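You operate a simulated robot arm through the tools that you are given. There is no shell and no other tool.

You are at the controls of a simulated two-armed robot. One attempt, no reset.

JOB
Shut lidded carton 72 and seal it in the press.
Fine: press till its dot is blue, slide the plate out again and stand the carton on the grey tray.

Only the result counts: the job must be done as asked and must still hold three seconds after the hand-in. Knocking over, shifting, dropping, spilling or breaking anything else fails it. Lids that push on must go on centred and level and be pressed home; caps that screw on are set level and turned clockwise until they are tight.

ROBOT AND FRAMES
Two 7-joint arms with two-finger parallel grippers on one trunk that stands fixed in place. Base frame: the origin is at the foot of the trunk, x ahead of it, y to its left, z up. Lengths are in mm, angles in rad, forces in N, time in s.
The left shoulder is at [71, 156, 1205], the right one opposite. Each reaches about 1231 mm from its shoulder. Payload 3.91 kg a hand.
The TCP of each hand is the grasp point between the finger pads, 30 mm short of the fingertips. In the tool frame z runs along the fingers and y along their closing line. Largest opening 110 mm; finger width 20, thickness 10; the body of the gripper, 48 by 112 mm, starts 55 mm behind the TCP.
Orientation is told as [roll, pitch, yaw] about the base's x, y, z axes, in that order, counted from this pose: with the fingers straight down and closing along the base's y, the tool's x points along the base's -x, its y along +y and its z along -z.

CONTROLS
- The arms move only by the tool step_arm. It takes "left_plan", "right_plan" or both (then of equal length, played together; a hand with none holds still); each is a list that holds one entry, the list of rows, each a list of 7 numbers: the shift along the base's x, y, z in mm, then the turn, a rotation vector about the base's x, y, z in rad, then the finger opening in mm, from 0 to 110. In form: [[[dx, dy, dz, ax, ay, az, grip], ...]]. A call has 1 to 20 rows; each row is the pose to reach, as a shift and turn from the pose commanded when the call began. Each row takes 0.2 s and may step no farther than 50 mm and 0.15 rad from the row before; otherwise, or with a gripper value out of range, the whole call is refused. A pose out of reach is approached as far as the arm can. The call stops where the force on the tool passes 90 N (or 10 N more than at its start, if that is more) or the arm is blocked; 0.2 s more then pass. The fingers move at their own pace (about 108 mm/s each) and stop on an object; they squeeze with about 29 N. The grip force told is the motor's: it shows also when the fingers shut on nothing. Time passes only in rows, and 0.2 s behind the last, so rows that repeat a pose let the fingers close. It gives the time, the measured TCP pose, the force on the tool (base axes), the opening and the grip force at its end, in the units of the frame above (readings bear some noise), with the torque about the TCP (base axes, N m) and any sound that the robot's microphone picked up, and new pictures: "pictures" is both (left out), scene, wrist or none (wrist: the cameras of the hands that moved).
- Cameras (640 x 400 px; columns grow to the right, rows downward): "scene" is now at [142.7, 1.5, 1441.8]; the picture's right is [0.01, -1.00, 0.00], its down [-0.47, -0.00, -0.88] and it looks along [0.88, 0.01, -0.47] (base axes); focal length 316 px, centre (320, 200). "left" rides on the left gripper at [72, -17, -103] in its tool frame; the picture's right is [0.23, 0.97, 0.00], its down [-0.76, 0.18, -0.62] and it looks along [-0.61, 0.14, 0.78] (tool axes); focal length 222 px, centre (320, 200). "right" rides on the right gripper at [72, 17, -103] in its tool frame; the picture's right is [-0.23, 0.97, 0.00], its down [-0.76, -0.18, -0.62] and it looks along [-0.61, -0.14, 0.78] (tool axes); focal length 222 px, centre (320, 200). There is no depth. A picture from a camera that has moved, and an enlarged one, comes with that camera's place and axes in the base frame and with its lens.
- raise_lower(by): slides the trunk up (or, below 0, down) by that many mm; the arms and the scene camera ride with it, the base frame stays. It gives what a move gives, with no picture.
- pan_tilt(pan, tilt): turns the head with the scene camera to pan (to the left, within 1.501 rad either way) and tilt (down, from -0.506 to 1.204), counted from straight ahead of the robot. It gives what a move gives, and a new picture of the scene camera.
- zoom(camera, box): a new picture of the part [left, top, right, bottom] of that camera's present view, enlarged. The clock stands still meanwhile.
- hand_in(): hands the job in; it is judged then, once.

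Nothing tells you positions but the pictures and the camera data. Unless the task says otherwise, let go and move clear before handing in.

The tools are called after "Call:" as a command line: name --argument value ..., lists and objects as JSON in quotes. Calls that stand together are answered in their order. step_arm: Moves the arms, as the interface text tells. Its arguments: {"type":"object","properties":{"left_plan":{"type":"array","items":{"type":"array","items":{"type":"array","items":{"type":"number"}}}},"right_plan":{"type":"array","items":{"type":"array","items":{"type":"array","items":{"type":"number"}}}},"pictures":{"type":"string","enum":["both","scene","wrist","none"]}},"required":[]} The other tools are called the same way: raise_lower (by) moves the trunk up or down; pan_tilt (pan, tilt) turns the head that bears the scene camera; zoom (camera, box) takes an enlarged picture of a part of a camera's view; hand_in () hands the job in.

At the start:

```text
t: 0.0
left_tool_pos: [570.5, 292.5, 1221.6]
left_tool_rot: [-0.002, 0.0, 0.003]
left_contact_force: [0.4, -0.2, -0.4]
left_wrist_torque: [0.04, -0.01, -0.01]
left_opening: 109.8
left_grasp_force: 0.1
right_tool_pos: [520.4, -152.5, 1272.2]
right_tool_rot: [0.001, 0.001, 0.0]
right_contact_force: [-0.1, 0.8, 0.5]
right_wrist_torque: [0.03, 0.01, -0.02]
right_opening: 110.0
right_grasp_force: 0.1
trunk travel left (down, up): [-650.0, 290.0]
head pan, tilt (commanded): [0.009, 0.487]
```

scene: 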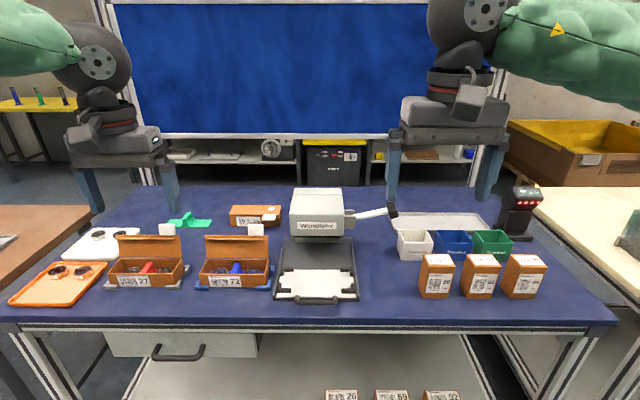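
right: 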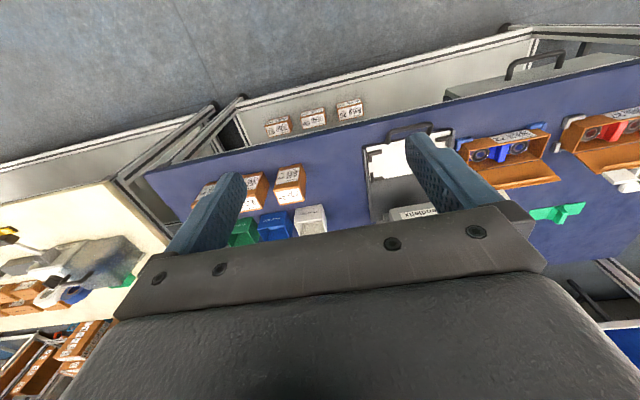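
left: 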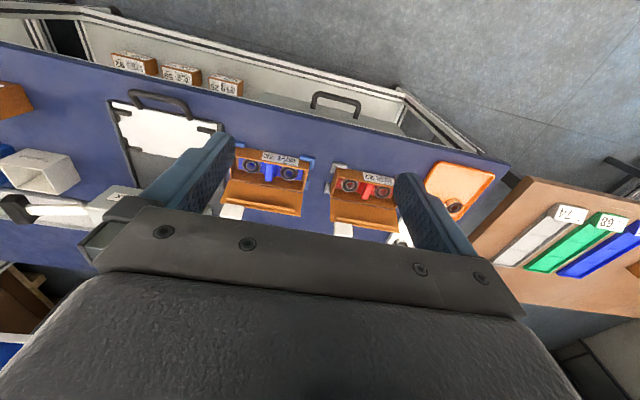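

I see a table with two open lidded cartons (27 and 72), a press in the middle with a sliding plate and a lever at its right. I will zoom in first to learn the details.

Call:
zoom --camera "scene" --box '[180, 180, 420, 330]'

Call:
zoom --camera "scene" --box '[0, 190, 280, 330]'

Call:
zoom --camera "scene" --box '[340, 170, 620, 320]'

Call:
zoom --camera "left" --box '[80, 40, 420, 240]'

```text
2.67 times, centred on (300, 255) of scene
camera zoom: at [142.7, 1.5, 1441.8], right [0.01, -1.0, 0.0], down [-0.47, 0.0, -0.88], along [0.88, 0.01, -0.47], focal length 841 px, centre (373, 53)
```

zoom: 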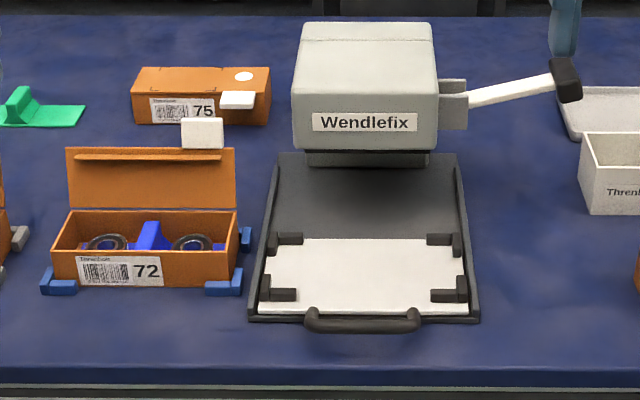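

```text
2.29 times, centred on (140, 260) of scene
camera zoom: at [142.7, 1.5, 1441.8], right [0.01, -1.0, 0.0], down [-0.47, 0.0, -0.88], along [0.88, 0.01, -0.47], focal length 721 px, centre (731, 63)
```

zoom: 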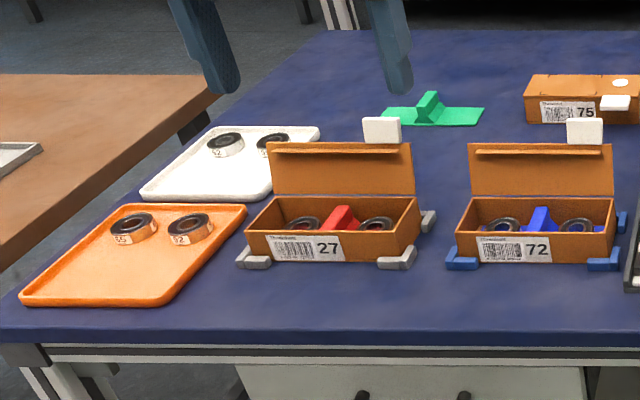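

```text
2.29 times, centred on (480, 245) of scene
camera zoom: at [142.7, 1.5, 1441.8], right [0.01, -1.0, 0.0], down [-0.47, 0.0, -0.88], along [0.88, 0.01, -0.47], focal length 721 px, centre (-46, 97)
```

zoom: 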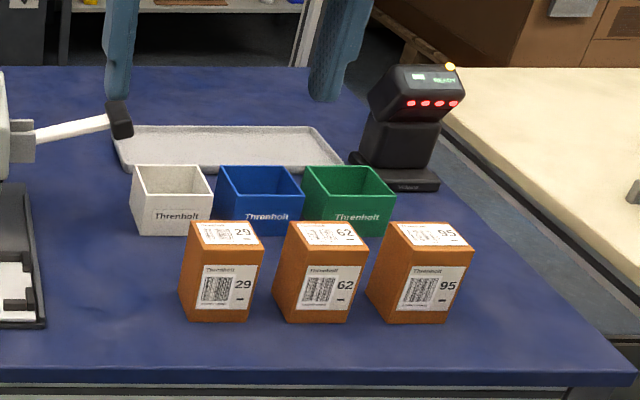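

```text
1.88 times, centred on (250, 140) of left
camera zoom: at [497.5, 274.0, 1324.7], right [-0.23, 0.97, 0.0], down [0.76, 0.18, 0.62], along [0.61, 0.14, -0.78], focal length 418 px, centre (452, 313)
```

zoom: 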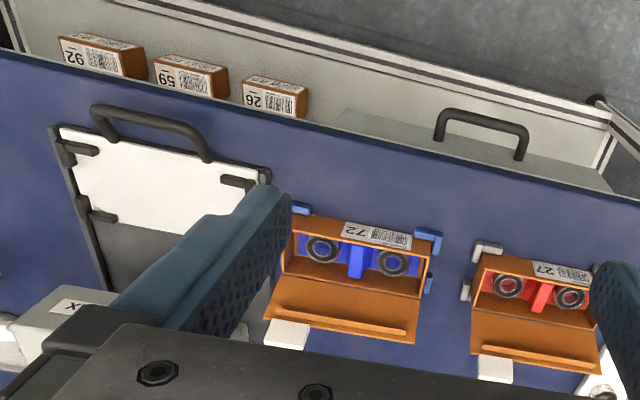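

The carton 72 stands in a blue nest left of the press, with its lid open at the back. I'll move both hands a little closer so I can measure from the wrist cameras.

Call:
step_arm --left_plan '[[[10, -27, -25, 0, 0, 0, 110], [20, -54, -50, 0, 0, 0, 110], [30, -77, -70, 0, 0, 0, 110], [30, -77, -70, 0, 0, 0, 110]]]' --right_plan '[[[30, 0, -25, 0, 0, 0, 110], [60, 10, -50, 0, 0, 0, 110], [80, 20, -70, 0, 0, 0, 110], [80, 20, -70, 0, 0, 0, 110]]]' --pictures "both"

Call:
pan_tilt --pan 0.2 --tilt 0.7

```text
t: 1.0
left_tool_pos: [599.9, 215.0, 1152.2]
left_tool_rot: [-0.001, -0.003, 0.0]
left_contact_force: [0.6, -0.3, 0.8]
left_wrist_torque: [0.01, -0.01, -0.04]
left_opening: 110.1
left_grasp_force: 0.0
right_tool_pos: [600.7, -130.7, 1203.4]
right_tool_rot: [-0.001, 0.001, -0.001]
right_contact_force: [-0.4, 0.1, -0.5]
right_wrist_torque: [0.01, 0.01, -0.01]
right_opening: 110.1
right_grasp_force: 0.1
trunk travel left (down, up): [-650.0, 290.0]
head pan, tilt (commanded): [0.009, 0.487]
camera scene: at [141.8, 1.7, 1441.9], right [0.01, -1.0, 0.0], down [-0.47, 0.0, -0.88], along [0.88, 0.01, -0.47], focal length 316 px, centre (320, 200)
camera right: at [528.3, -114.0, 1307.0], right [0.23, 0.97, 0.0], down [0.76, -0.18, 0.62], along [0.61, -0.14, -0.78], focal length 222 px, centre (320, 200)
camera left: at [526.8, 197.3, 1254.8], right [-0.23, 0.97, 0.0], down [0.76, 0.18, 0.62], along [0.61, 0.14, -0.78], focal length 222 px, centre (320, 200)
```

scene: 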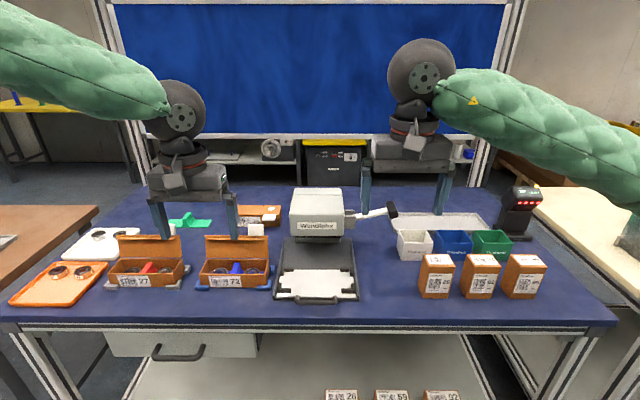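
right: 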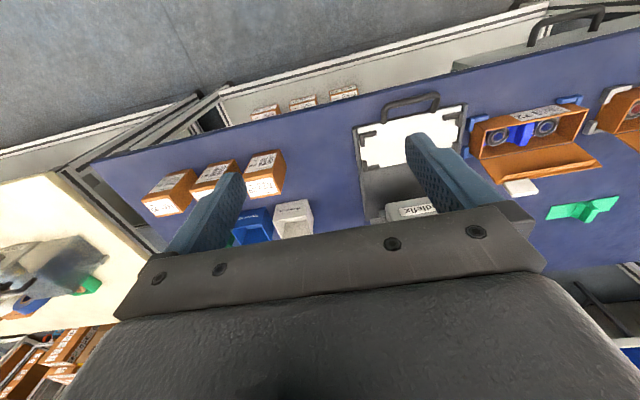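
left: 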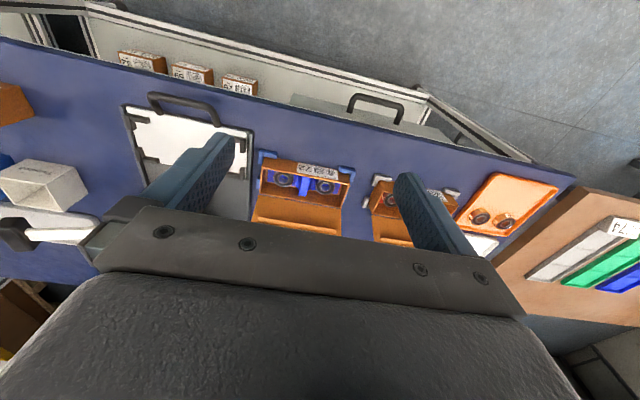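

```text
t: 1.7
left_tool_pos: [601.7, 214.8, 1152.6]
left_tool_rot: [0.0, 0.001, 0.002]
left_contact_force: [1.0, -0.9, -0.4]
left_wrist_torque: [-0.04, 0.02, 0.01]
left_opening: 110.1
left_grasp_force: 0.0
right_tool_pos: [600.8, -131.0, 1203.8]
right_tool_rot: [-0.001, 0.001, 0.001]
right_contact_force: [0.4, -0.7, 0.2]
right_wrist_torque: [0.03, 0.0, 0.0]
right_opening: 110.2
right_grasp_force: 0.1
trunk travel left (down, up): [-650.0, 290.0]
head pan, tilt (commanded): [0.201, 0.7]
camera scene: at [135.1, 17.5, 1423.0], right [0.2, -0.98, 0.0], down [-0.63, -0.13, -0.76], along [0.75, 0.15, -0.64], focal length 316 px, centre (320, 200)
```

scene: 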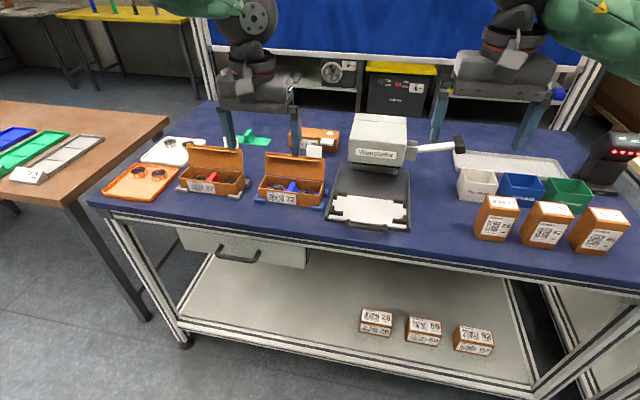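

The views have changed; I'll zoom in on the carton from both cameras to triangulate.

Call:
zoom --camera "left" --box '[230, 130, 390, 250]'

Call:
zoom --camera "scene" --box '[240, 130, 340, 220]'

Call:
zoom --camera "scene" --box '[310, 100, 480, 240]'

Call:
zoom --camera "right" --box '[340, 80, 610, 230]'

```text
3.33 times, centred on (310, 190) of left
camera zoom: at [527.8, 197.4, 1254.5], right [-0.23, 0.97, 0.0], down [0.76, 0.18, 0.62], along [0.61, 0.14, -0.78], focal length 740 px, centre (353, 233)
```

zoom: 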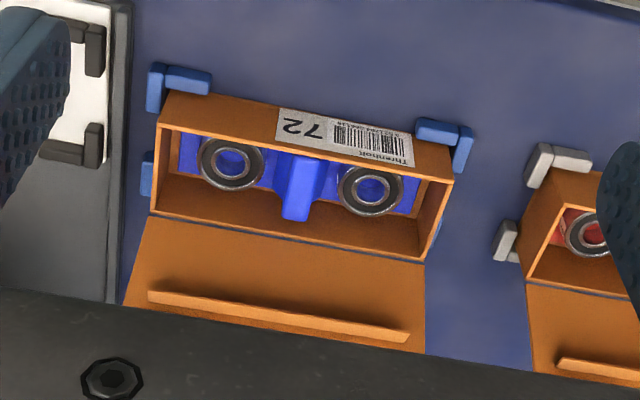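

```text
4.44 times, centred on (290, 175) of scene
camera zoom: at [135.1, 17.5, 1423.0], right [0.2, -0.98, 0.0], down [-0.63, -0.13, -0.76], along [0.75, 0.15, -0.64], focal length 1402 px, centre (453, 311)
```

zoom: 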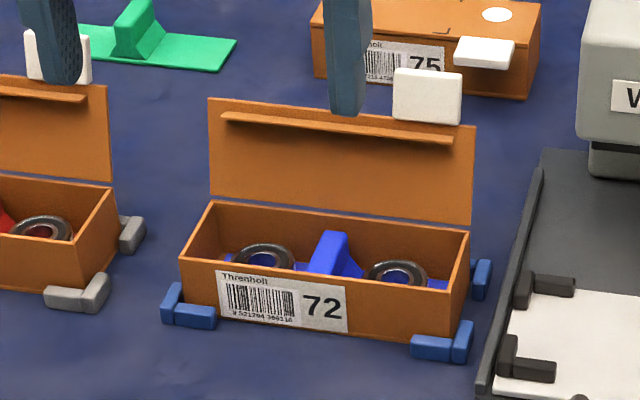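

```text
2.86 times, centred on (395, 170) of scene
camera zoom: at [135.1, 17.5, 1423.0], right [0.2, -0.98, 0.0], down [-0.63, -0.13, -0.76], along [0.75, 0.15, -0.64], focal length 901 px, centre (106, 286)
```

zoom: 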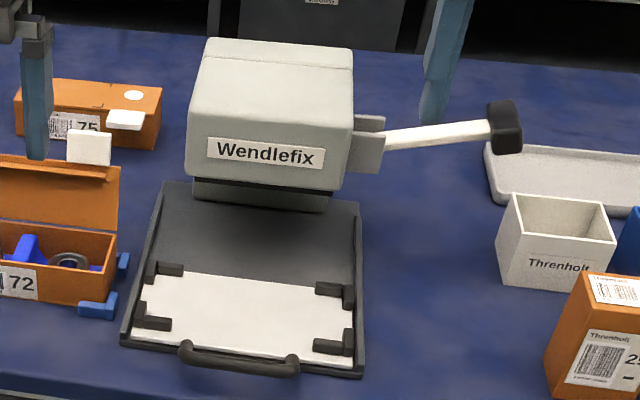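

```text
2.37 times, centred on (475, 155) of right
camera zoom: at [529.3, -114.3, 1306.5], right [0.23, 0.97, 0.0], down [0.76, -0.18, 0.62], along [0.61, -0.14, -0.78], focal length 526 px, centre (-47, 307)
```

zoom: 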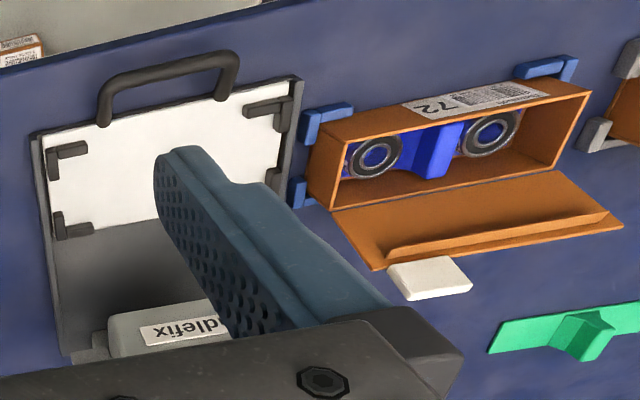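

Triangulating gives the carton 72 at x≈751–813, y≈143–310, rim at z≈906, with the table at about z≈870. The lid stands up from the back rim to z≈976 and leans slightly back. I'll take the closed left fingers over and behind the lid.

Call:
step_arm --left_plan '[[[45, 3, -8, 0, 0, 0, 60], [90, 6, -16, 0, 0, 0, 20], [135, 9, -24, 0, 0, 0, 0], [180, 12, -32, 0, 0, 0, 0], [230, 14, -42, 0, 0, 0, 0], [280, 15, -50, 0, 0, 0, 0], [280, 15, -90, 0, 0, 0, 0], [280, 15, -130, 0, 0, 0, 0], [280, 15, -165, 0, 0, 0, 0], [280, 15, -176, 0, 0, 0, 0]]]' --pictures "both"

```text
refused: row 5 steps farther than a row can; nothing moved
```

Call:
step_arm --left_plan '[[[45, 3, -8, 0, 0, 0, 60], [90, 6, -16, 0, 0, 0, 20], [135, 9, -24, 0, 0, 0, 0], [180, 12, -32, 0, 0, 0, 0], [225, 14, -40, 0, 0, 0, 0], [255, 15, -46, 0, 0, 0, 0], [280, 15, -60, 0, 0, 0, 0], [280, 15, -100, 0, 0, 0, 0], [280, 15, -140, 0, 0, 0, 0], [280, 15, -170, 0, 0, 0, 0], [280, 15, -176, 0, 0, 0, 0]]]' --pictures "both"

```text
t: 4.1
left_tool_pos: [874.0, 235.9, 980.5]
left_tool_rot: [0.001, -0.002, 0.001]
left_contact_force: [-0.3, -0.7, -0.5]
left_wrist_torque: [0.0, 0.0, -0.04]
left_opening: 0.1
left_grasp_force: 28.8
left hand out of reach, approached as far as the arm can: row 10, 11
right_tool_pos: [601.1, -131.2, 1203.0]
right_tool_rot: [0.0, 0.0, -0.001]
right_contact_force: [-0.2, -1.0, -0.1]
right_wrist_torque: [0.0, 0.0, 0.02]
right_opening: 110.3
right_grasp_force: 0.0
trunk travel left (down, up): [-650.0, 290.0]
head pan, tilt (commanded): [0.201, 0.7]
camera scene: at [134.8, 17.4, 1423.0], right [0.2, -0.98, 0.0], down [-0.63, -0.13, -0.76], along [0.75, 0.15, -0.64], focal length 316 px, centre (320, 200)
camera left: at [800.0, 217.7, 1082.3], right [-0.23, 0.97, 0.0], down [0.76, 0.18, 0.62], along [0.61, 0.14, -0.78], focal length 222 px, centre (320, 200)
```

scene: 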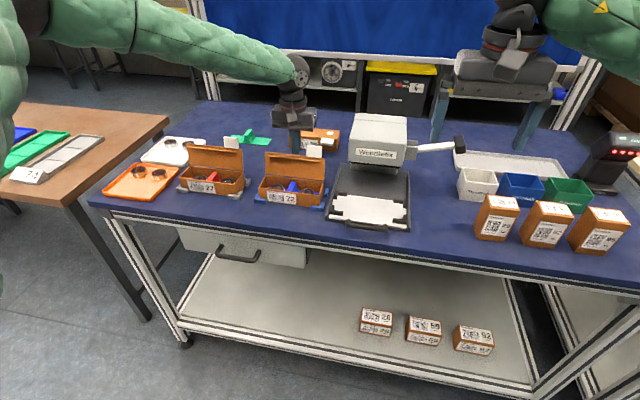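
left: 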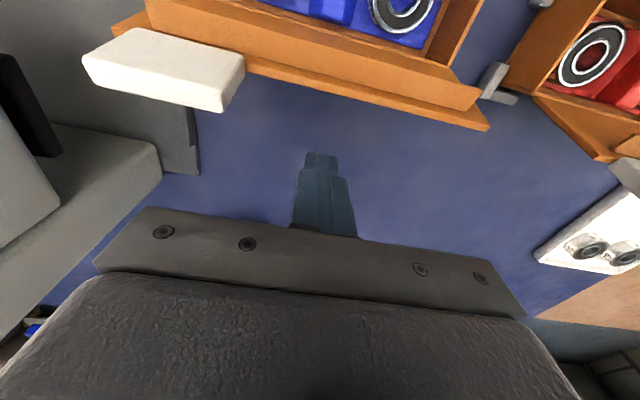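

The left hand is behind the lid, near the limit of its reach. Now I push the lid forward (−x) in small steps, following the arc down.

Call:
step_arm --left_plan '[[[-15, 0, 0, 0, 0, 0, 0], [-30, 0, 0, 0, 0, 0, 0], [-42, 0, 0, 0, 0, 0, 0], [-54, 0, 0, 0, 0, 0, 0], [-66, 0, 0, 0, 0, 0, 0], [-78, 0, 0, 0, 0, 0, 0], [-90, 0, -3, 0, 0, 0, 0]]]' --pictures "both"

```text
t: 5.7
left_tool_pos: [781.6, 236.0, 976.0]
left_tool_rot: [-0.002, 0.001, 0.001]
left_contact_force: [0.0, 0.0, -0.2]
left_wrist_torque: [-0.02, -0.01, -0.04]
left_opening: 0.0
left_grasp_force: 29.1
right_tool_pos: [600.5, -131.4, 1203.2]
right_tool_rot: [0.001, 0.0, 0.0]
right_contact_force: [0.3, -0.1, 0.7]
right_wrist_torque: [-0.02, 0.01, -0.01]
right_opening: 109.9
right_grasp_force: 0.1
trunk travel left (down, up): [-650.0, 290.0]
head pan, tilt (commanded): [0.201, 0.7]
camera scene: at [134.7, 17.6, 1423.0], right [0.2, -0.98, 0.0], down [-0.63, -0.13, -0.76], along [0.75, 0.15, -0.64], focal length 316 px, centre (320, 200)
camera left: at [709.5, 217.7, 1079.6], right [-0.23, 0.97, 0.0], down [0.76, 0.18, 0.62], along [0.61, 0.14, -0.78], focal length 222 px, centre (320, 200)
```

scene: 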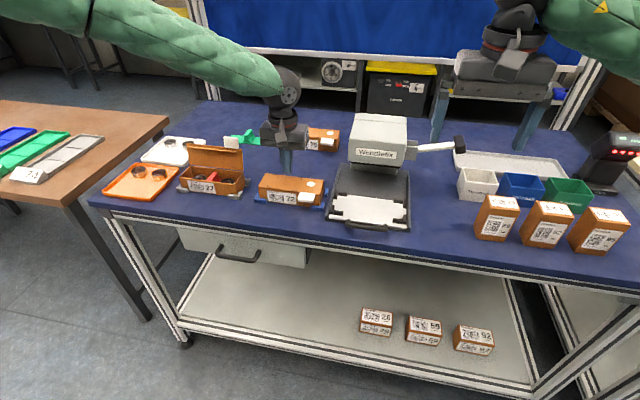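
left: 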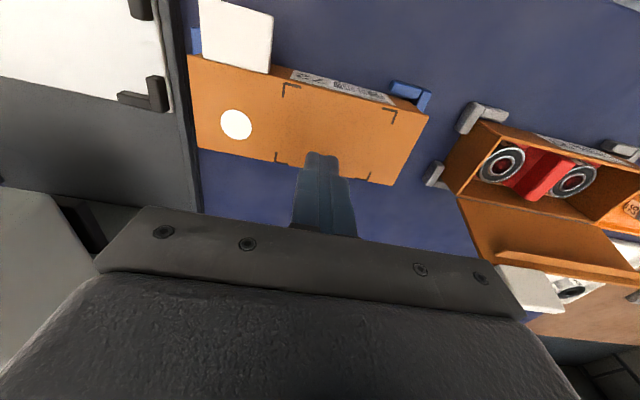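

The lid has swung shut. I'll zoom in to see whether it lies flush.

Call:
zoom --camera "scene" --box '[240, 150, 340, 220]'

Call:
zoom --camera "left" --box '[160, 0, 460, 200]'

Call:
zoom --camera "scene" --box '[400, 100, 640, 220]'

```text
5.71 times, centred on (290, 185) of scene
camera zoom: at [134.7, 17.6, 1423.0], right [0.2, -0.98, 0.0], down [-0.63, -0.13, -0.76], along [0.75, 0.15, -0.64], focal length 1803 px, centre (491, 286)
```

zoom: 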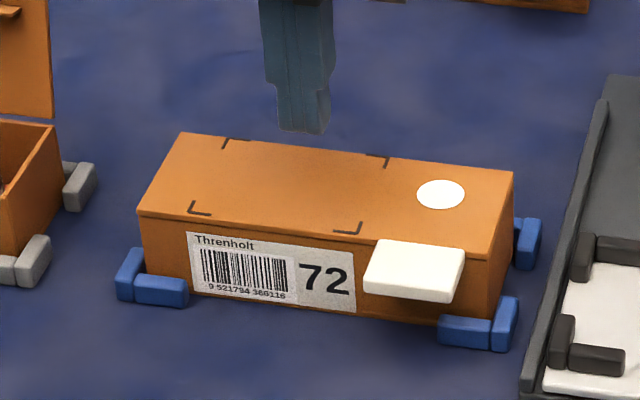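

```text
2.00 times, centred on (310, 100) of left
camera zoom: at [709.5, 217.7, 1079.6], right [-0.23, 0.97, 0.0], down [0.76, 0.18, 0.62], along [0.61, 0.14, -0.78], focal length 444 px, centre (340, 400)
```

zoom: 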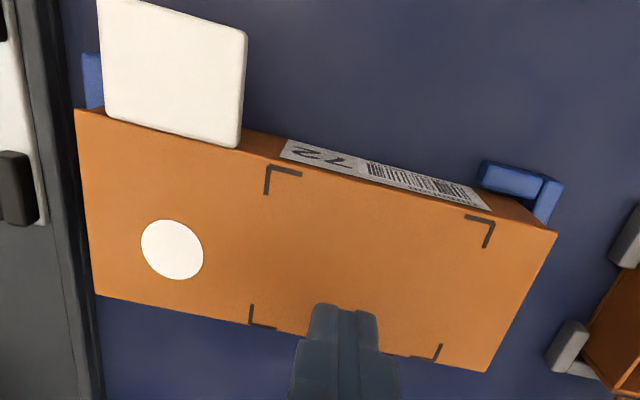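

```text
2.67 times, centred on (520, 160) of scene
camera zoom: at [134.7, 17.6, 1423.0], right [0.2, -0.98, 0.0], down [-0.63, -0.13, -0.76], along [0.75, 0.15, -0.64], focal length 841 px, centre (-213, 307)
```

zoom: 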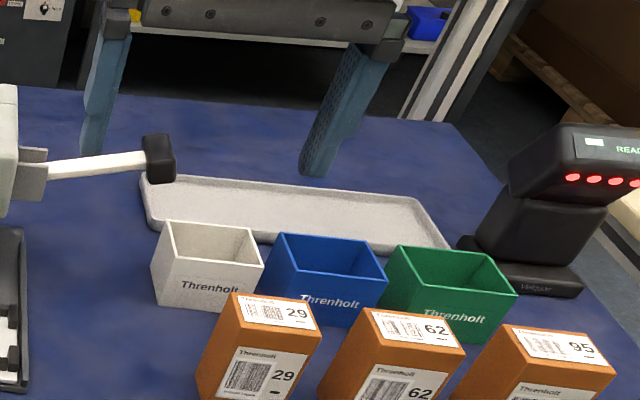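

The lid is down and looks level. Before pressing it home, I'll check how far the right hand can reach towards the grey tray (x≈985–1095, y≈−235…−540), which lies far back.

Call:
step_arm --right_plan '[[[45, -20, 0, 0, 0, 0, 110], [90, -40, 0, 0, 0, 0, 110], [135, -60, 0, 0, 0, 0, 110], [180, -80, 0, 0, 0, 0, 110], [225, -100, 0, 0, 0, 0, 110], [270, -120, 0, 0, 0, 0, 110], [315, -140, 0, 0, 0, 0, 110], [360, -160, 0, 0, 0, 0, 110], [400, -180, 0, 0, 0, 0, 110], [440, -200, 0, 0, 0, 0, 110]]]' --pictures "both"

```text
t: 7.9
left_tool_pos: [783.7, 235.4, 975.8]
left_tool_rot: [-0.001, 0.0, -0.001]
left_contact_force: [0.3, 1.0, -0.4]
left_wrist_torque: [-0.04, 0.04, -0.01]
left_opening: 0.1
left_grasp_force: 29.2
right_tool_pos: [1042.3, -332.3, 1202.3]
right_tool_rot: [-0.003, 0.001, 0.0]
right_contact_force: [0.3, 0.3, 0.6]
right_wrist_torque: [-0.02, -0.01, 0.02]
right_opening: 110.1
right_grasp_force: 0.0
trunk travel left (down, up): [-650.0, 290.0]
head pan, tilt (commanded): [0.201, 0.7]
camera scene: at [136.0, 19.0, 1422.8], right [0.2, -0.98, 0.0], down [-0.63, -0.13, -0.76], along [0.75, 0.15, -0.65], focal length 316 px, centre (320, 200)
camera right: at [970.2, -315.0, 1306.4], right [0.23, 0.97, 0.0], down [0.76, -0.18, 0.62], along [0.61, -0.14, -0.78], focal length 222 px, centre (320, 200)
```

scene: 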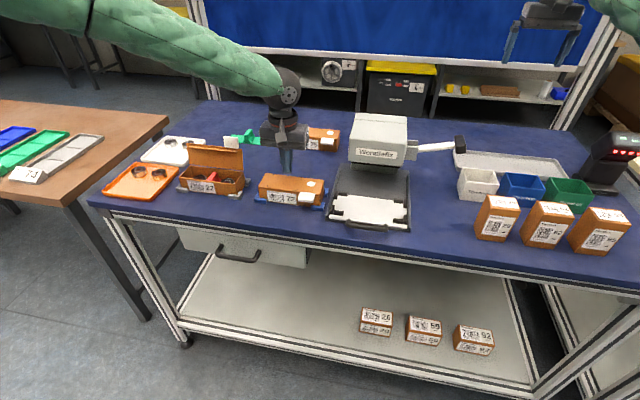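
right: 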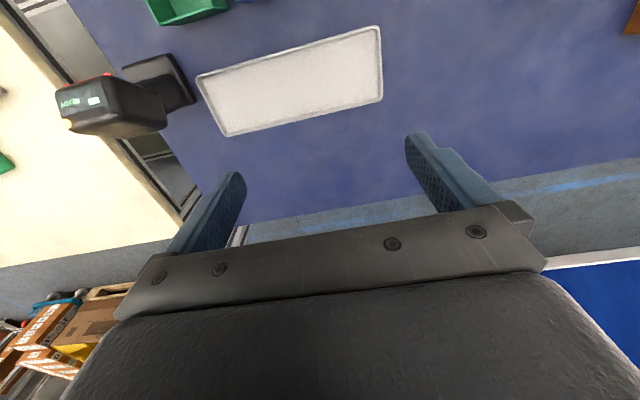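

The right hand reaches over the tray at this height, so the limit comes from hands low relative to the shoulders. I'll raise both hands and then lower the trunk, so that table-height work is within reach.

Call:
step_arm --left_plan '[[[-10, 0, 45, 0, 0, 0, 0], [-20, 0, 90, 0, 0, 0, 0], [-30, 0, 135, 0, 0, 0, 0], [-40, 0, 180, 0, 0, 0, 0], [-50, 0, 225, 0, 0, 0, 0], [-60, 0, 250, 0, 0, 0, 0]]]' --right_plan '[[[-40, 0, 25, 0, 0, 0, 110], [-80, 0, 50, 0, 0, 0, 110], [-120, 0, 75, 0, 0, 0, 110], [-160, 0, 100, 0, 0, 0, 110], [-200, 0, 125, 0, 0, 0, 110], [-240, 0, 148, 0, 0, 0, 110]]]' --pictures "none"

Call:
raise_lower --by -250

Call:
pan_tilt --pan 0.0 --tilt 0.5

```text
t: 9.3
left_tool_pos: [721.2, 236.2, 1230.2]
left_tool_rot: [0.001, -0.003, 0.003]
left_contact_force: [-0.1, -0.6, 0.7]
left_wrist_torque: [-0.02, -0.08, 0.02]
left_opening: 0.2
left_grasp_force: 29.3
right_tool_pos: [798.8, -331.8, 1352.2]
right_tool_rot: [0.001, -0.002, 0.001]
right_contact_force: [0.2, -0.7, -0.3]
right_wrist_torque: [0.02, -0.04, -0.04]
right_opening: 110.1
right_grasp_force: 0.0
trunk travel left (down, up): [-650.0, 290.0]
head pan, tilt (commanded): [0.201, 0.7]
```

```text
t: 11.9
left_tool_pos: [724.0, 236.3, 976.7]
left_tool_rot: [0.001, 0.001, 0.0]
left_contact_force: [0.0, 0.5, 0.4]
left_wrist_torque: [0.04, 0.02, -0.01]
left_opening: 0.0
left_grasp_force: 29.5
right_tool_pos: [801.0, -331.3, 1101.2]
right_tool_rot: [-0.001, 0.0, 0.0]
right_contact_force: [-0.2, 0.2, 0.4]
right_wrist_torque: [0.01, -0.03, 0.0]
right_opening: 109.7
right_grasp_force: 0.1
trunk travel left (down, up): [-400.0, 540.0]
head pan, tilt (commanded): [0.201, 0.7]
```

```text
t: 12.7
left_tool_pos: [723.4, 236.1, 975.1]
left_tool_rot: [0.0, 0.001, 0.001]
left_contact_force: [0.3, 0.6, -0.2]
left_wrist_torque: [-0.01, 0.02, 0.02]
left_opening: 0.0
left_grasp_force: 29.1
right_tool_pos: [801.6, -330.9, 1100.5]
right_tool_rot: [0.001, -0.001, 0.001]
right_contact_force: [-0.4, -0.9, 0.7]
right_wrist_torque: [-0.01, 0.0, 0.0]
right_opening: 110.2
right_grasp_force: 0.1
trunk travel left (down, up): [-400.0, 540.0]
head pan, tilt (commanded): [0.0, 0.499]
camera scene: at [142.5, 0.7, 1190.6], right [0.0, -1.0, 0.0], down [-0.48, 0.0, -0.88], along [0.88, 0.0, -0.48], focal length 316 px, centre (320, 200)
```

scene: 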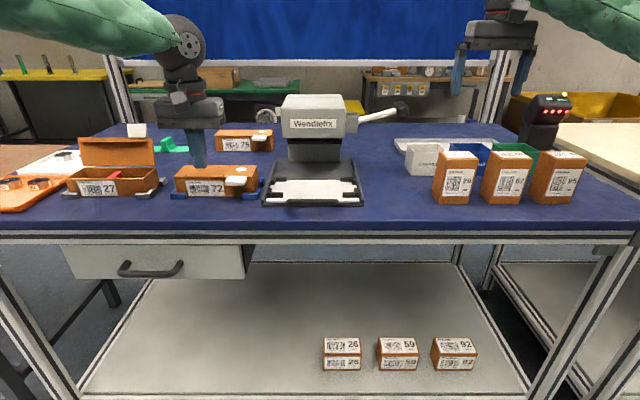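

The trunk is 250 mm lower and both hands are clear. I'll zoom in on the press and the carton from this lower view.

Call:
zoom --camera "scene" --box '[250, 80, 420, 220]'

Call:
zoom --camera "scene" --box '[160, 140, 280, 210]'

Call:
zoom --camera "scene" --box '[380, 80, 620, 220]'

Call:
zoom --camera "right" --box '[0, 0, 640, 400]'

Call:
zoom --camera "left" --box '[0, 0, 640, 400]'

```text
2.86 times, centred on (335, 150) of scene
camera zoom: at [142.5, 0.7, 1190.6], right [0.0, -1.0, 0.0], down [-0.48, 0.0, -0.88], along [0.88, 0.0, -0.48], focal length 901 px, centre (277, 343)
```

zoom: 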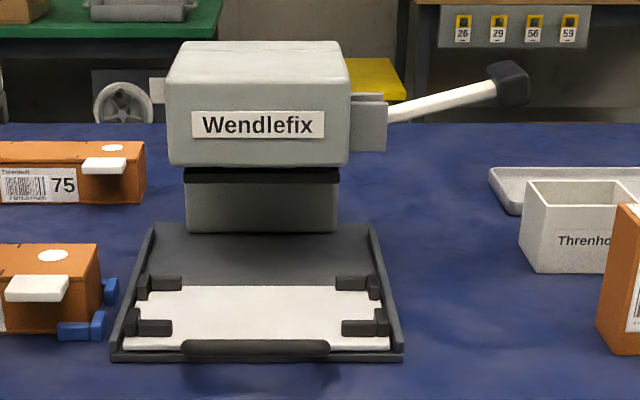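

```text
5.33 times, centred on (220, 175) of scene
camera zoom: at [142.5, 0.7, 1190.6], right [0.0, -1.0, 0.0], down [-0.48, 0.0, -0.88], along [0.88, 0.0, -0.48], focal length 1683 px, centre (853, 333)
```

zoom: 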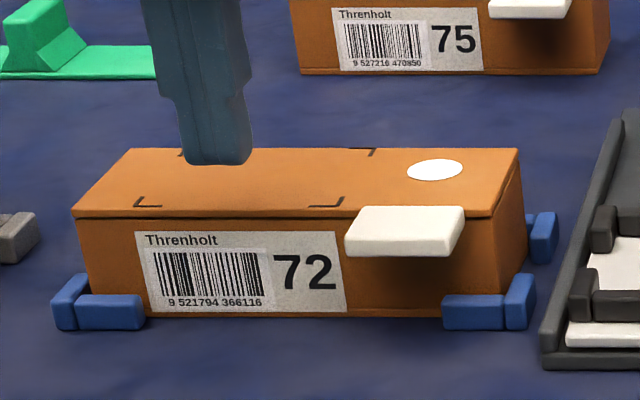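

```text
2.67 times, centred on (500, 150) of scene
camera zoom: at [142.5, 0.7, 1190.6], right [0.0, -1.0, 0.0], down [-0.48, 0.0, -0.88], along [0.88, 0.0, -0.48], focal length 841 px, centre (-160, 333)
```

zoom: 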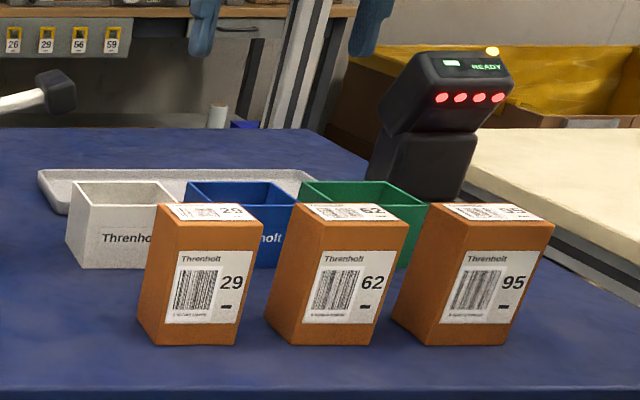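

```text
1.00 times, centred on (320, 200) of right (not enlarged: the box is as wide or as high as the picture)
camera zoom: at [729.6, -314.4, 1204.0], right [0.23, 0.97, 0.0], down [0.76, -0.18, 0.62], along [0.61, -0.14, -0.78], focal length 222 px, centre (320, 200)
```

zoom: 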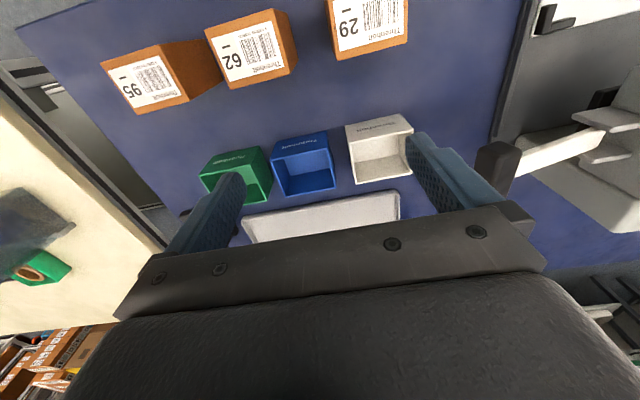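

```text
1.00 times, centred on (320, 200) of left (not enlarged: the box is as wide or as high as the picture)
camera zoom: at [650.2, 218.1, 1079.6], right [-0.23, 0.97, 0.0], down [0.76, 0.18, 0.62], along [0.61, 0.14, -0.78], focal length 222 px, centre (320, 200)
```

zoom: 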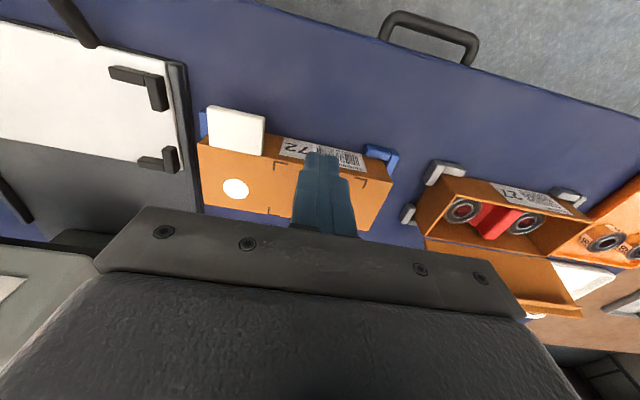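

From these views: lid top ≈ z 912, press head front at x≈825 with its underside at z≈976, lever knob at about (870,−182,1028), pivot near (870,−76,998) turning about x. I'll now press the lid gently home with the left fingertips.

Call:
step_arm --left_plan '[[[20, 0, 0, 0, 0, 0, 0], [44, 0, -10, 0, 0, 0, 0], [44, 0, -20, 0, 0, 0, 0], [44, 0, -26, 0, 0, 0, 0], [44, 0, -30, 0, 0, 0, 0]]]' --pictures "none"

Call:
step_arm --left_plan '[[[0, 0, -2, 0, 0, 0, 0], [0, 0, -3, 0, 0, 0, 0]]]' --pictures "scene"

```text
t: 13.8
left_tool_pos: [767.1, 236.0, 948.3]
left_tool_rot: [-0.002, -0.001, 0.003]
left_contact_force: [1.4, 1.5, 11.0]
left_wrist_torque: [0.04, -0.08, 0.04]
left_opening: 0.0
left_grasp_force: 29.2
right_tool_pos: [800.2, -330.9, 1101.1]
right_tool_rot: [0.0, -0.001, 0.0]
right_contact_force: [-0.3, 0.1, -0.7]
right_wrist_torque: [0.01, 0.0, 0.02]
right_opening: 110.1
right_grasp_force: 0.0
trunk travel left (down, up): [-400.0, 540.0]
head pan, tilt (commanded): [0.0, 0.499]
```

```text
t: 14.4
left_tool_pos: [766.8, 235.3, 948.2]
left_tool_rot: [0.0, -0.006, 0.002]
left_contact_force: [11.5, 4.4, 34.6]
left_wrist_torque: [0.14, -0.55, 0.09]
left_opening: 0.0
left_grasp_force: 29.2
right_tool_pos: [799.8, -331.4, 1101.2]
right_tool_rot: [0.001, -0.001, 0.0]
right_contact_force: [0.1, 0.3, 0.4]
right_wrist_torque: [0.01, 0.02, 0.0]
right_opening: 109.8
right_grasp_force: 0.0
trunk travel left (down, up): [-400.0, 540.0]
head pan, tilt (commanded): [0.0, 0.499]
camera scene: at [141.1, 0.3, 1191.3], right [0.0, -1.0, 0.0], down [-0.48, 0.0, -0.88], along [0.88, 0.0, -0.48], focal length 316 px, centre (320, 200)
```

scene: 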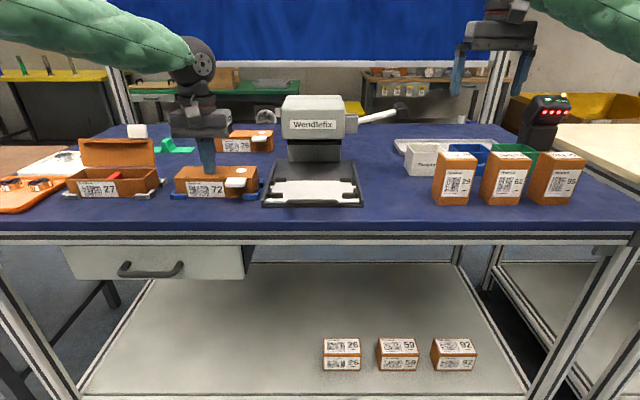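

The lid is home at z≈918 and held 35 N. Next I lift the left hand and bring it over the plate with open fingers, to measure the plate's nest and handle.

Call:
step_arm --left_plan '[[[0, 0, 20, 0, 0, 0, 0], [-10, 0, 60, 0, 0, 0, 20], [-30, -45, 70, 0, 0, 0, 60], [-50, -90, 70, 0, 0, 0, 110], [-65, -135, 70, 0, 0, 0, 110], [-77, -180, 70, 0, 0, 0, 110], [-77, -220, 70, 0, 0, 0, 110]]]' --pictures "both"

Call:
zoom --camera "left" --box '[180, 50, 460, 225]'

Call:
zoom --camera "scene" --box '[160, 140, 280, 210]'

```text
refused: row 3 steps farther than a row can; nothing moved
```

```text
2.29 times, centred on (320, 138) of left
camera zoom: at [693.3, 217.6, 1049.9], right [-0.23, 0.97, 0.0], down [0.76, 0.18, 0.63], along [0.61, 0.14, -0.78], focal length 508 px, centre (320, 343)
```

zoom: 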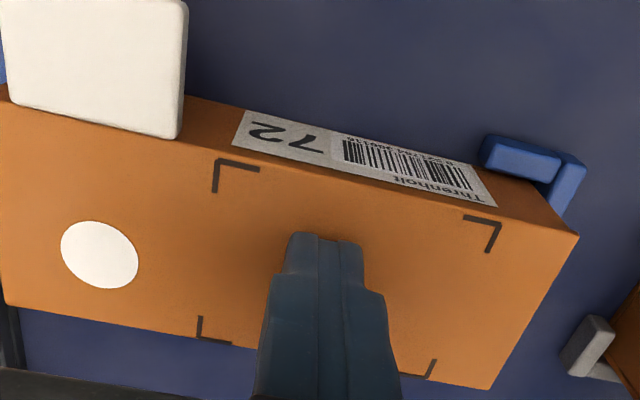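

```text
5.33 times, centred on (220, 175) of scene
camera zoom: at [141.1, 0.3, 1191.3], right [0.0, -1.0, 0.0], down [-0.48, 0.0, -0.88], along [0.88, 0.0, -0.48], focal length 1683 px, centre (853, 333)
```

zoom: 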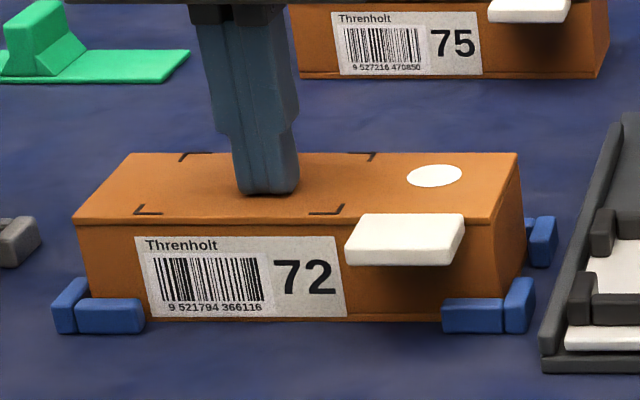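

The press pushed the lid about 2 mm further down, so it is home now. I'll redo the move with shorter steps.

Call:
step_arm --left_plan '[[[0, 0, 20, 0, 0, 0, 0], [-10, 0, 60, 0, 0, 0, 20], [-25, -40, 70, 0, 0, 0, 60], [-40, -85, 70, 0, 0, 0, 110], [-55, -130, 70, 0, 0, 0, 110], [-70, -175, 70, 0, 0, 0, 110], [-77, -220, 70, 0, 0, 0, 110]]]' --pictures "both"

Call:
zoom --camera "left" --box '[180, 50, 460, 225]'

Call:
zoom --camera "scene" --box '[160, 140, 280, 210]'

```text
t: 16.1
left_tool_pos: [692.8, 50.4, 1010.7]
left_tool_rot: [-0.001, 0.003, 0.004]
left_contact_force: [-0.1, 0.6, 0.7]
left_wrist_torque: [-0.02, 0.04, -0.01]
left_opening: 109.9
left_grasp_force: 0.1
left hand out of reach, approached as far as the arm can: row 7
right_tool_pos: [805.0, -329.0, 1098.3]
right_tool_rot: [-0.002, 0.002, 0.002]
right_contact_force: [1.2, -0.1, 0.3]
right_wrist_torque: [-0.02, 0.04, -0.01]
right_opening: 110.2
right_grasp_force: 0.1
trunk travel left (down, up): [-400.0, 540.0]
head pan, tilt (commanded): [0.0, 0.499]
camera scene: at [144.7, 1.7, 1190.5], right [0.0, -1.0, 0.0], down [-0.48, 0.0, -0.88], along [0.88, 0.0, -0.48], focal length 316 px, centre (320, 200)
camera left: at [619.3, 31.8, 1113.2], right [-0.23, 0.97, 0.0], down [0.76, 0.18, 0.62], along [0.61, 0.14, -0.78], focal length 222 px, centre (320, 200)
```

scene: 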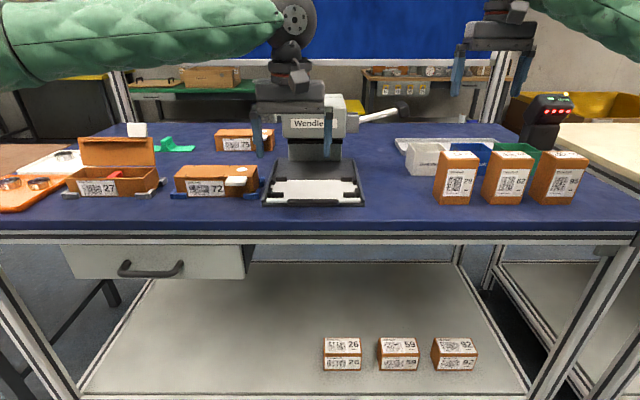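
left: 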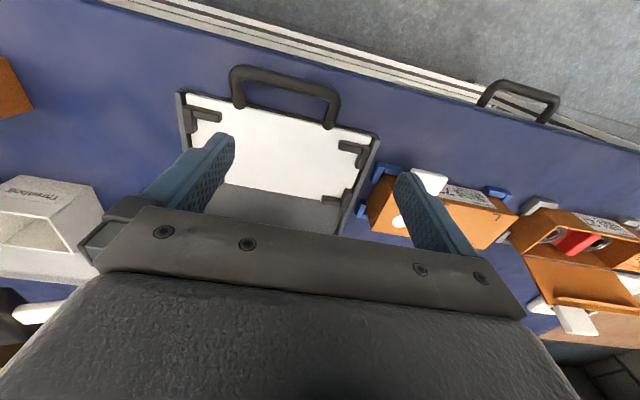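

```text
2.29 times, centred on (320, 138) of left
camera zoom: at [619.3, 31.8, 1113.2], right [-0.23, 0.97, 0.0], down [0.76, 0.18, 0.62], along [0.61, 0.14, -0.78], focal length 508 px, centre (320, 343)
```

zoom: 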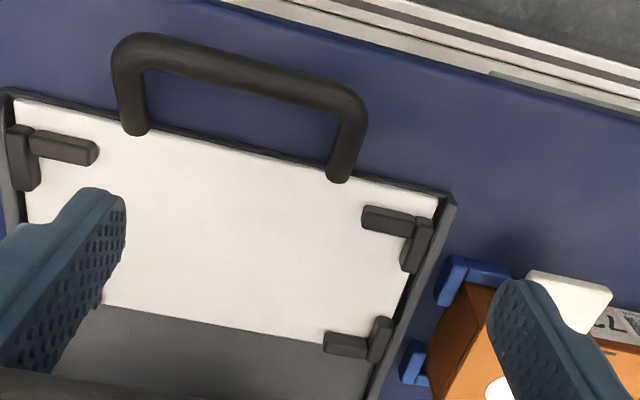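

```text
5.33 times, centred on (220, 175) of scene
camera zoom: at [144.7, 1.7, 1190.5], right [0.0, -1.0, 0.0], down [-0.48, 0.0, -0.88], along [0.88, 0.0, -0.48], focal length 1683 px, centre (853, 333)
```

zoom: 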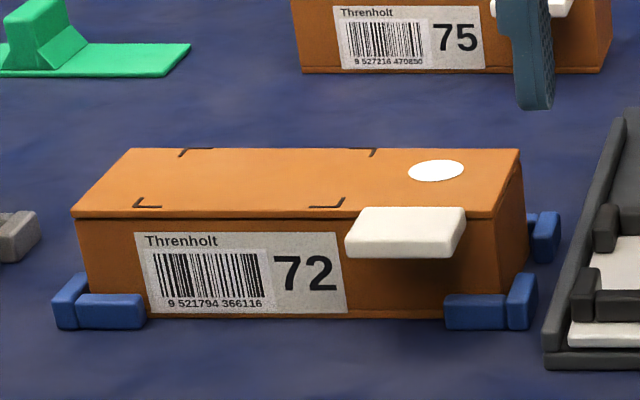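

The nest on the plate is about 61×167 mm centred near (753, 13), matching the carton. The left arm hits a joint limit with this yaw, so I turn the hand −90° (closing along x) while moving it above the carton.

Call:
step_arm --left_plan '[[[8, 17, 0, 0, 0, -0.145, 100], [16, 34, 0, 0, 0, -0.29, 96], [24, 51, 0, 0, 0, -0.435, 92], [32, 68, 0, 0, 0, -0.58, 90], [40, 85, 0, 0, 0, -0.725, 90], [48, 102, 0, 0, 0, -0.87, 90], [56, 119, 0, 0, 0, -1.015, 90], [64, 136, 0, 0, 0, -1.16, 90], [72, 153, 0, 0, 0, -1.305, 90], [80, 170, 0, 0, 0, -1.45, 90], [89, 182, 0, 0, 0, -1.571, 90], [89, 182, 0, 0, 0, -1.571, 90]]]' --pictures "both"

```text
t: 18.6
left_tool_pos: [778.9, 227.7, 1012.8]
left_tool_rot: [0.001, 0.001, -1.57]
left_contact_force: [-0.3, 0.1, 0.2]
left_wrist_torque: [0.01, -0.02, -0.01]
left_opening: 89.7
left_grasp_force: 0.0
right_tool_pos: [801.5, -330.5, 1101.0]
right_tool_rot: [0.001, 0.001, -0.002]
right_contact_force: [-0.2, -0.1, 0.3]
right_wrist_torque: [0.0, -0.01, 0.01]
right_opening: 109.6
right_grasp_force: 0.1
trunk travel left (down, up): [-400.0, 540.0]
head pan, tilt (commanded): [0.0, 0.499]
camera scene: at [142.4, 0.5, 1190.7], right [0.0, -1.0, 0.0], down [-0.48, 0.0, -0.88], along [0.88, 0.0, -0.48], focal length 316 px, centre (320, 200)
camera left: at [761.6, 300.1, 1115.2], right [0.97, 0.23, 0.0], down [0.18, -0.76, 0.62], along [0.14, -0.61, -0.78], focal length 222 px, centre (320, 200)
```

scene: 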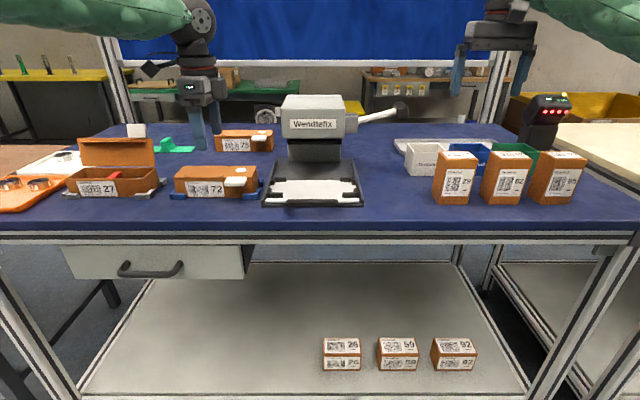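
left: 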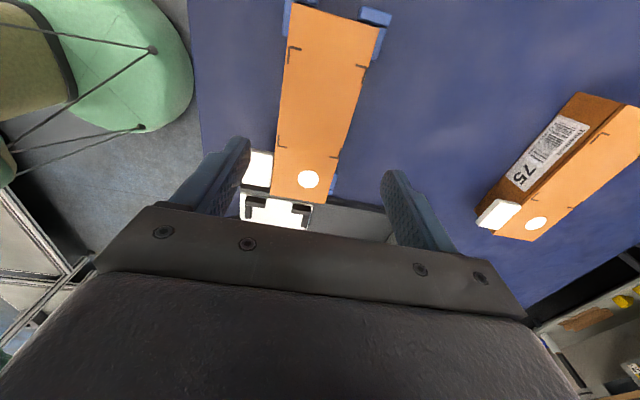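

The hand is over the carton with the right yaw. I'll zoom to measure the carton's exact centre.

Call:
zoom --camera "left" --box '[200, 0, 440, 150]'

Call:
zoom --camera "left" --box '[220, 130, 380, 230]'

```text
2.67 times, centred on (320, 75) of left
camera zoom: at [761.6, 300.1, 1115.2], right [0.97, 0.23, 0.0], down [0.18, -0.76, 0.62], along [0.14, -0.61, -0.78], focal length 592 px, centre (320, 533)
```

zoom: 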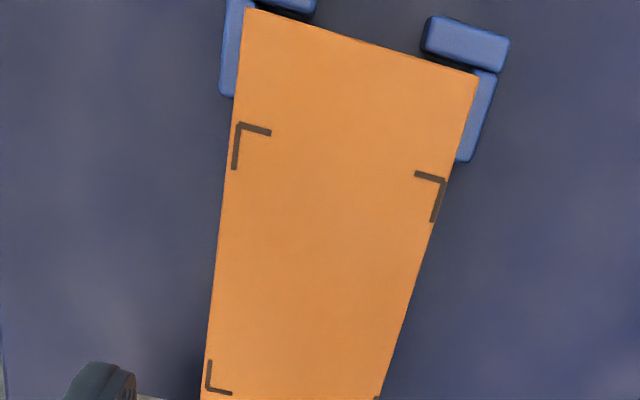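

```text
4.00 times, centred on (300, 180) of left
camera zoom: at [761.6, 300.1, 1115.2], right [0.97, 0.23, 0.0], down [0.18, -0.76, 0.62], along [0.14, -0.61, -0.78], focal length 888 px, centre (400, 280)
```

zoom: 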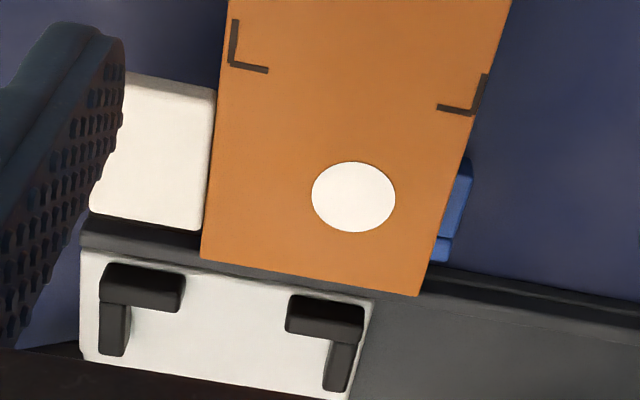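

The carton's lid is at x 742–804, y 140–305 (centre ≈ (772.7, 222.6)), and the plate's nest centre is ≈ (752, 13.5). I descend and grip the carton at its middle, clear of the white tab.

Call:
step_arm --left_plan '[[[-6.2, -5.1, -20, 0, 0, 0, 90], [-6.2, -5.1, -50, 0, 0, 0, 90], [-6.2, -5.1, -80, 0, 0, 0, 90], [-6.2, -5.1, -100, 0, 0, 0, 90], [-6.2, -5.1, -107, 0, 0, 0, 90], [-6.2, -5.1, -107, 0, 0, 0, 90]]]' --pictures "both"

```text
t: 20.1
left_tool_pos: [772.3, 223.2, 905.8]
left_tool_rot: [-0.001, 0.0, -1.57]
left_contact_force: [0.0, -0.5, -1.1]
left_wrist_torque: [0.05, -0.02, -0.02]
left_opening: 89.9
left_grasp_force: 0.1
right_tool_pos: [801.1, -331.2, 1101.4]
right_tool_rot: [0.0, 0.001, 0.001]
right_contact_force: [-0.1, 0.1, 0.4]
right_wrist_torque: [0.0, 0.02, 0.04]
right_opening: 109.9
right_grasp_force: 0.0
trunk travel left (down, up): [-400.0, 540.0]
head pan, tilt (commanded): [0.0, 0.499]
camera scene: at [142.5, 0.7, 1190.7], right [0.0, -1.0, 0.0], down [-0.48, 0.0, -0.88], along [0.88, 0.0, -0.48], focal length 316 px, centre (320, 200)
camera left: at [755.1, 295.5, 1007.8], right [0.97, 0.23, 0.0], down [0.18, -0.76, 0.62], along [0.14, -0.61, -0.78], focal length 222 px, centre (320, 200)
```

scene: 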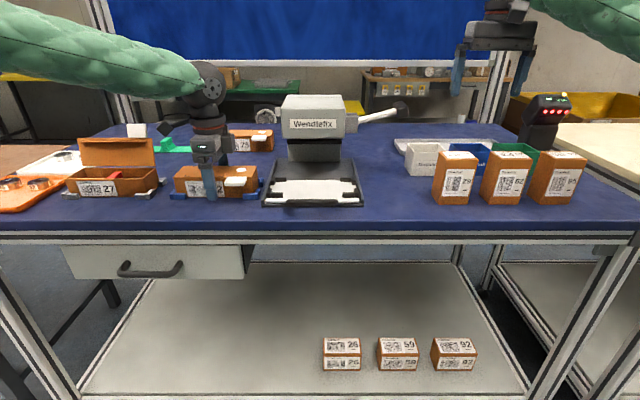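
left: 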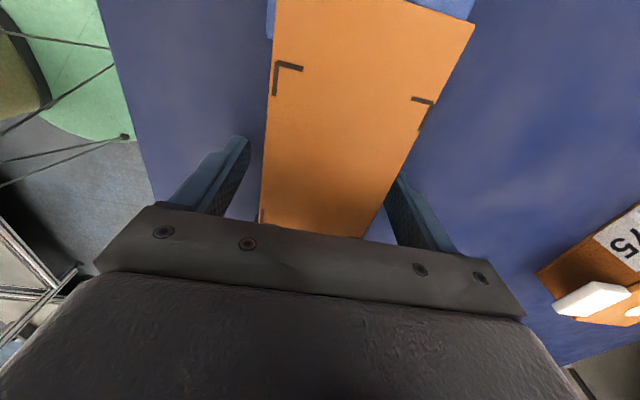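

The fingers straddle the carton evenly. Now I close them.

Call:
step_arm --left_plan '[[[0, 0, 0, 0, 0, 0, 70], [0, 0, 0, 0, 0, 0, 55], [0, 0, 0, 0, 0, 0, 40], [0, 0, 0, 0, 0, 0, 40], [0, 0, 0, 0, 0, 0, 40]]]' --pictures "both"

```text
t: 21.2
left_tool_pos: [773.1, 224.0, 905.9]
left_tool_rot: [0.0, 0.0, -1.57]
left_contact_force: [1.2, 0.8, 0.3]
left_wrist_torque: [-0.02, -0.13, -0.03]
left_opening: 62.0
left_grasp_force: 28.9
right_tool_pos: [801.1, -332.0, 1100.9]
right_tool_rot: [0.001, -0.001, 0.001]
right_contact_force: [0.3, -0.8, 0.4]
right_wrist_torque: [0.02, 0.0, 0.03]
right_opening: 109.9
right_grasp_force: 0.1
trunk travel left (down, up): [-400.0, 540.0]
head pan, tilt (commanded): [0.0, 0.499]
camera scene: at [142.6, 0.6, 1190.7], right [0.0, -1.0, 0.0], down [-0.48, 0.0, -0.88], along [0.88, 0.0, -0.48], focal length 316 px, centre (320, 200)
camera left: at [755.1, 295.4, 1008.1], right [0.97, 0.23, 0.0], down [0.18, -0.76, 0.62], along [0.14, -0.61, -0.78], focal length 222 px, centre (320, 200)
```

scene: 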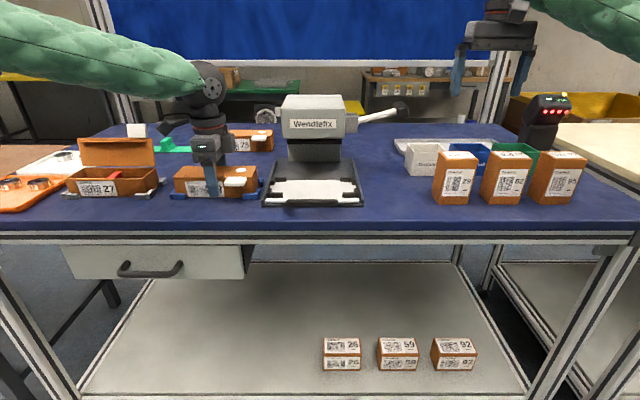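
left: 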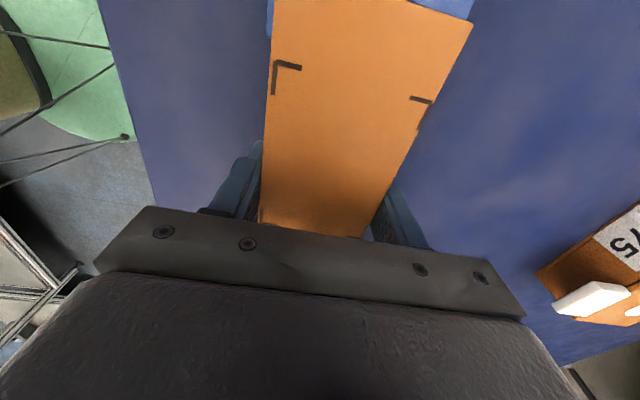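

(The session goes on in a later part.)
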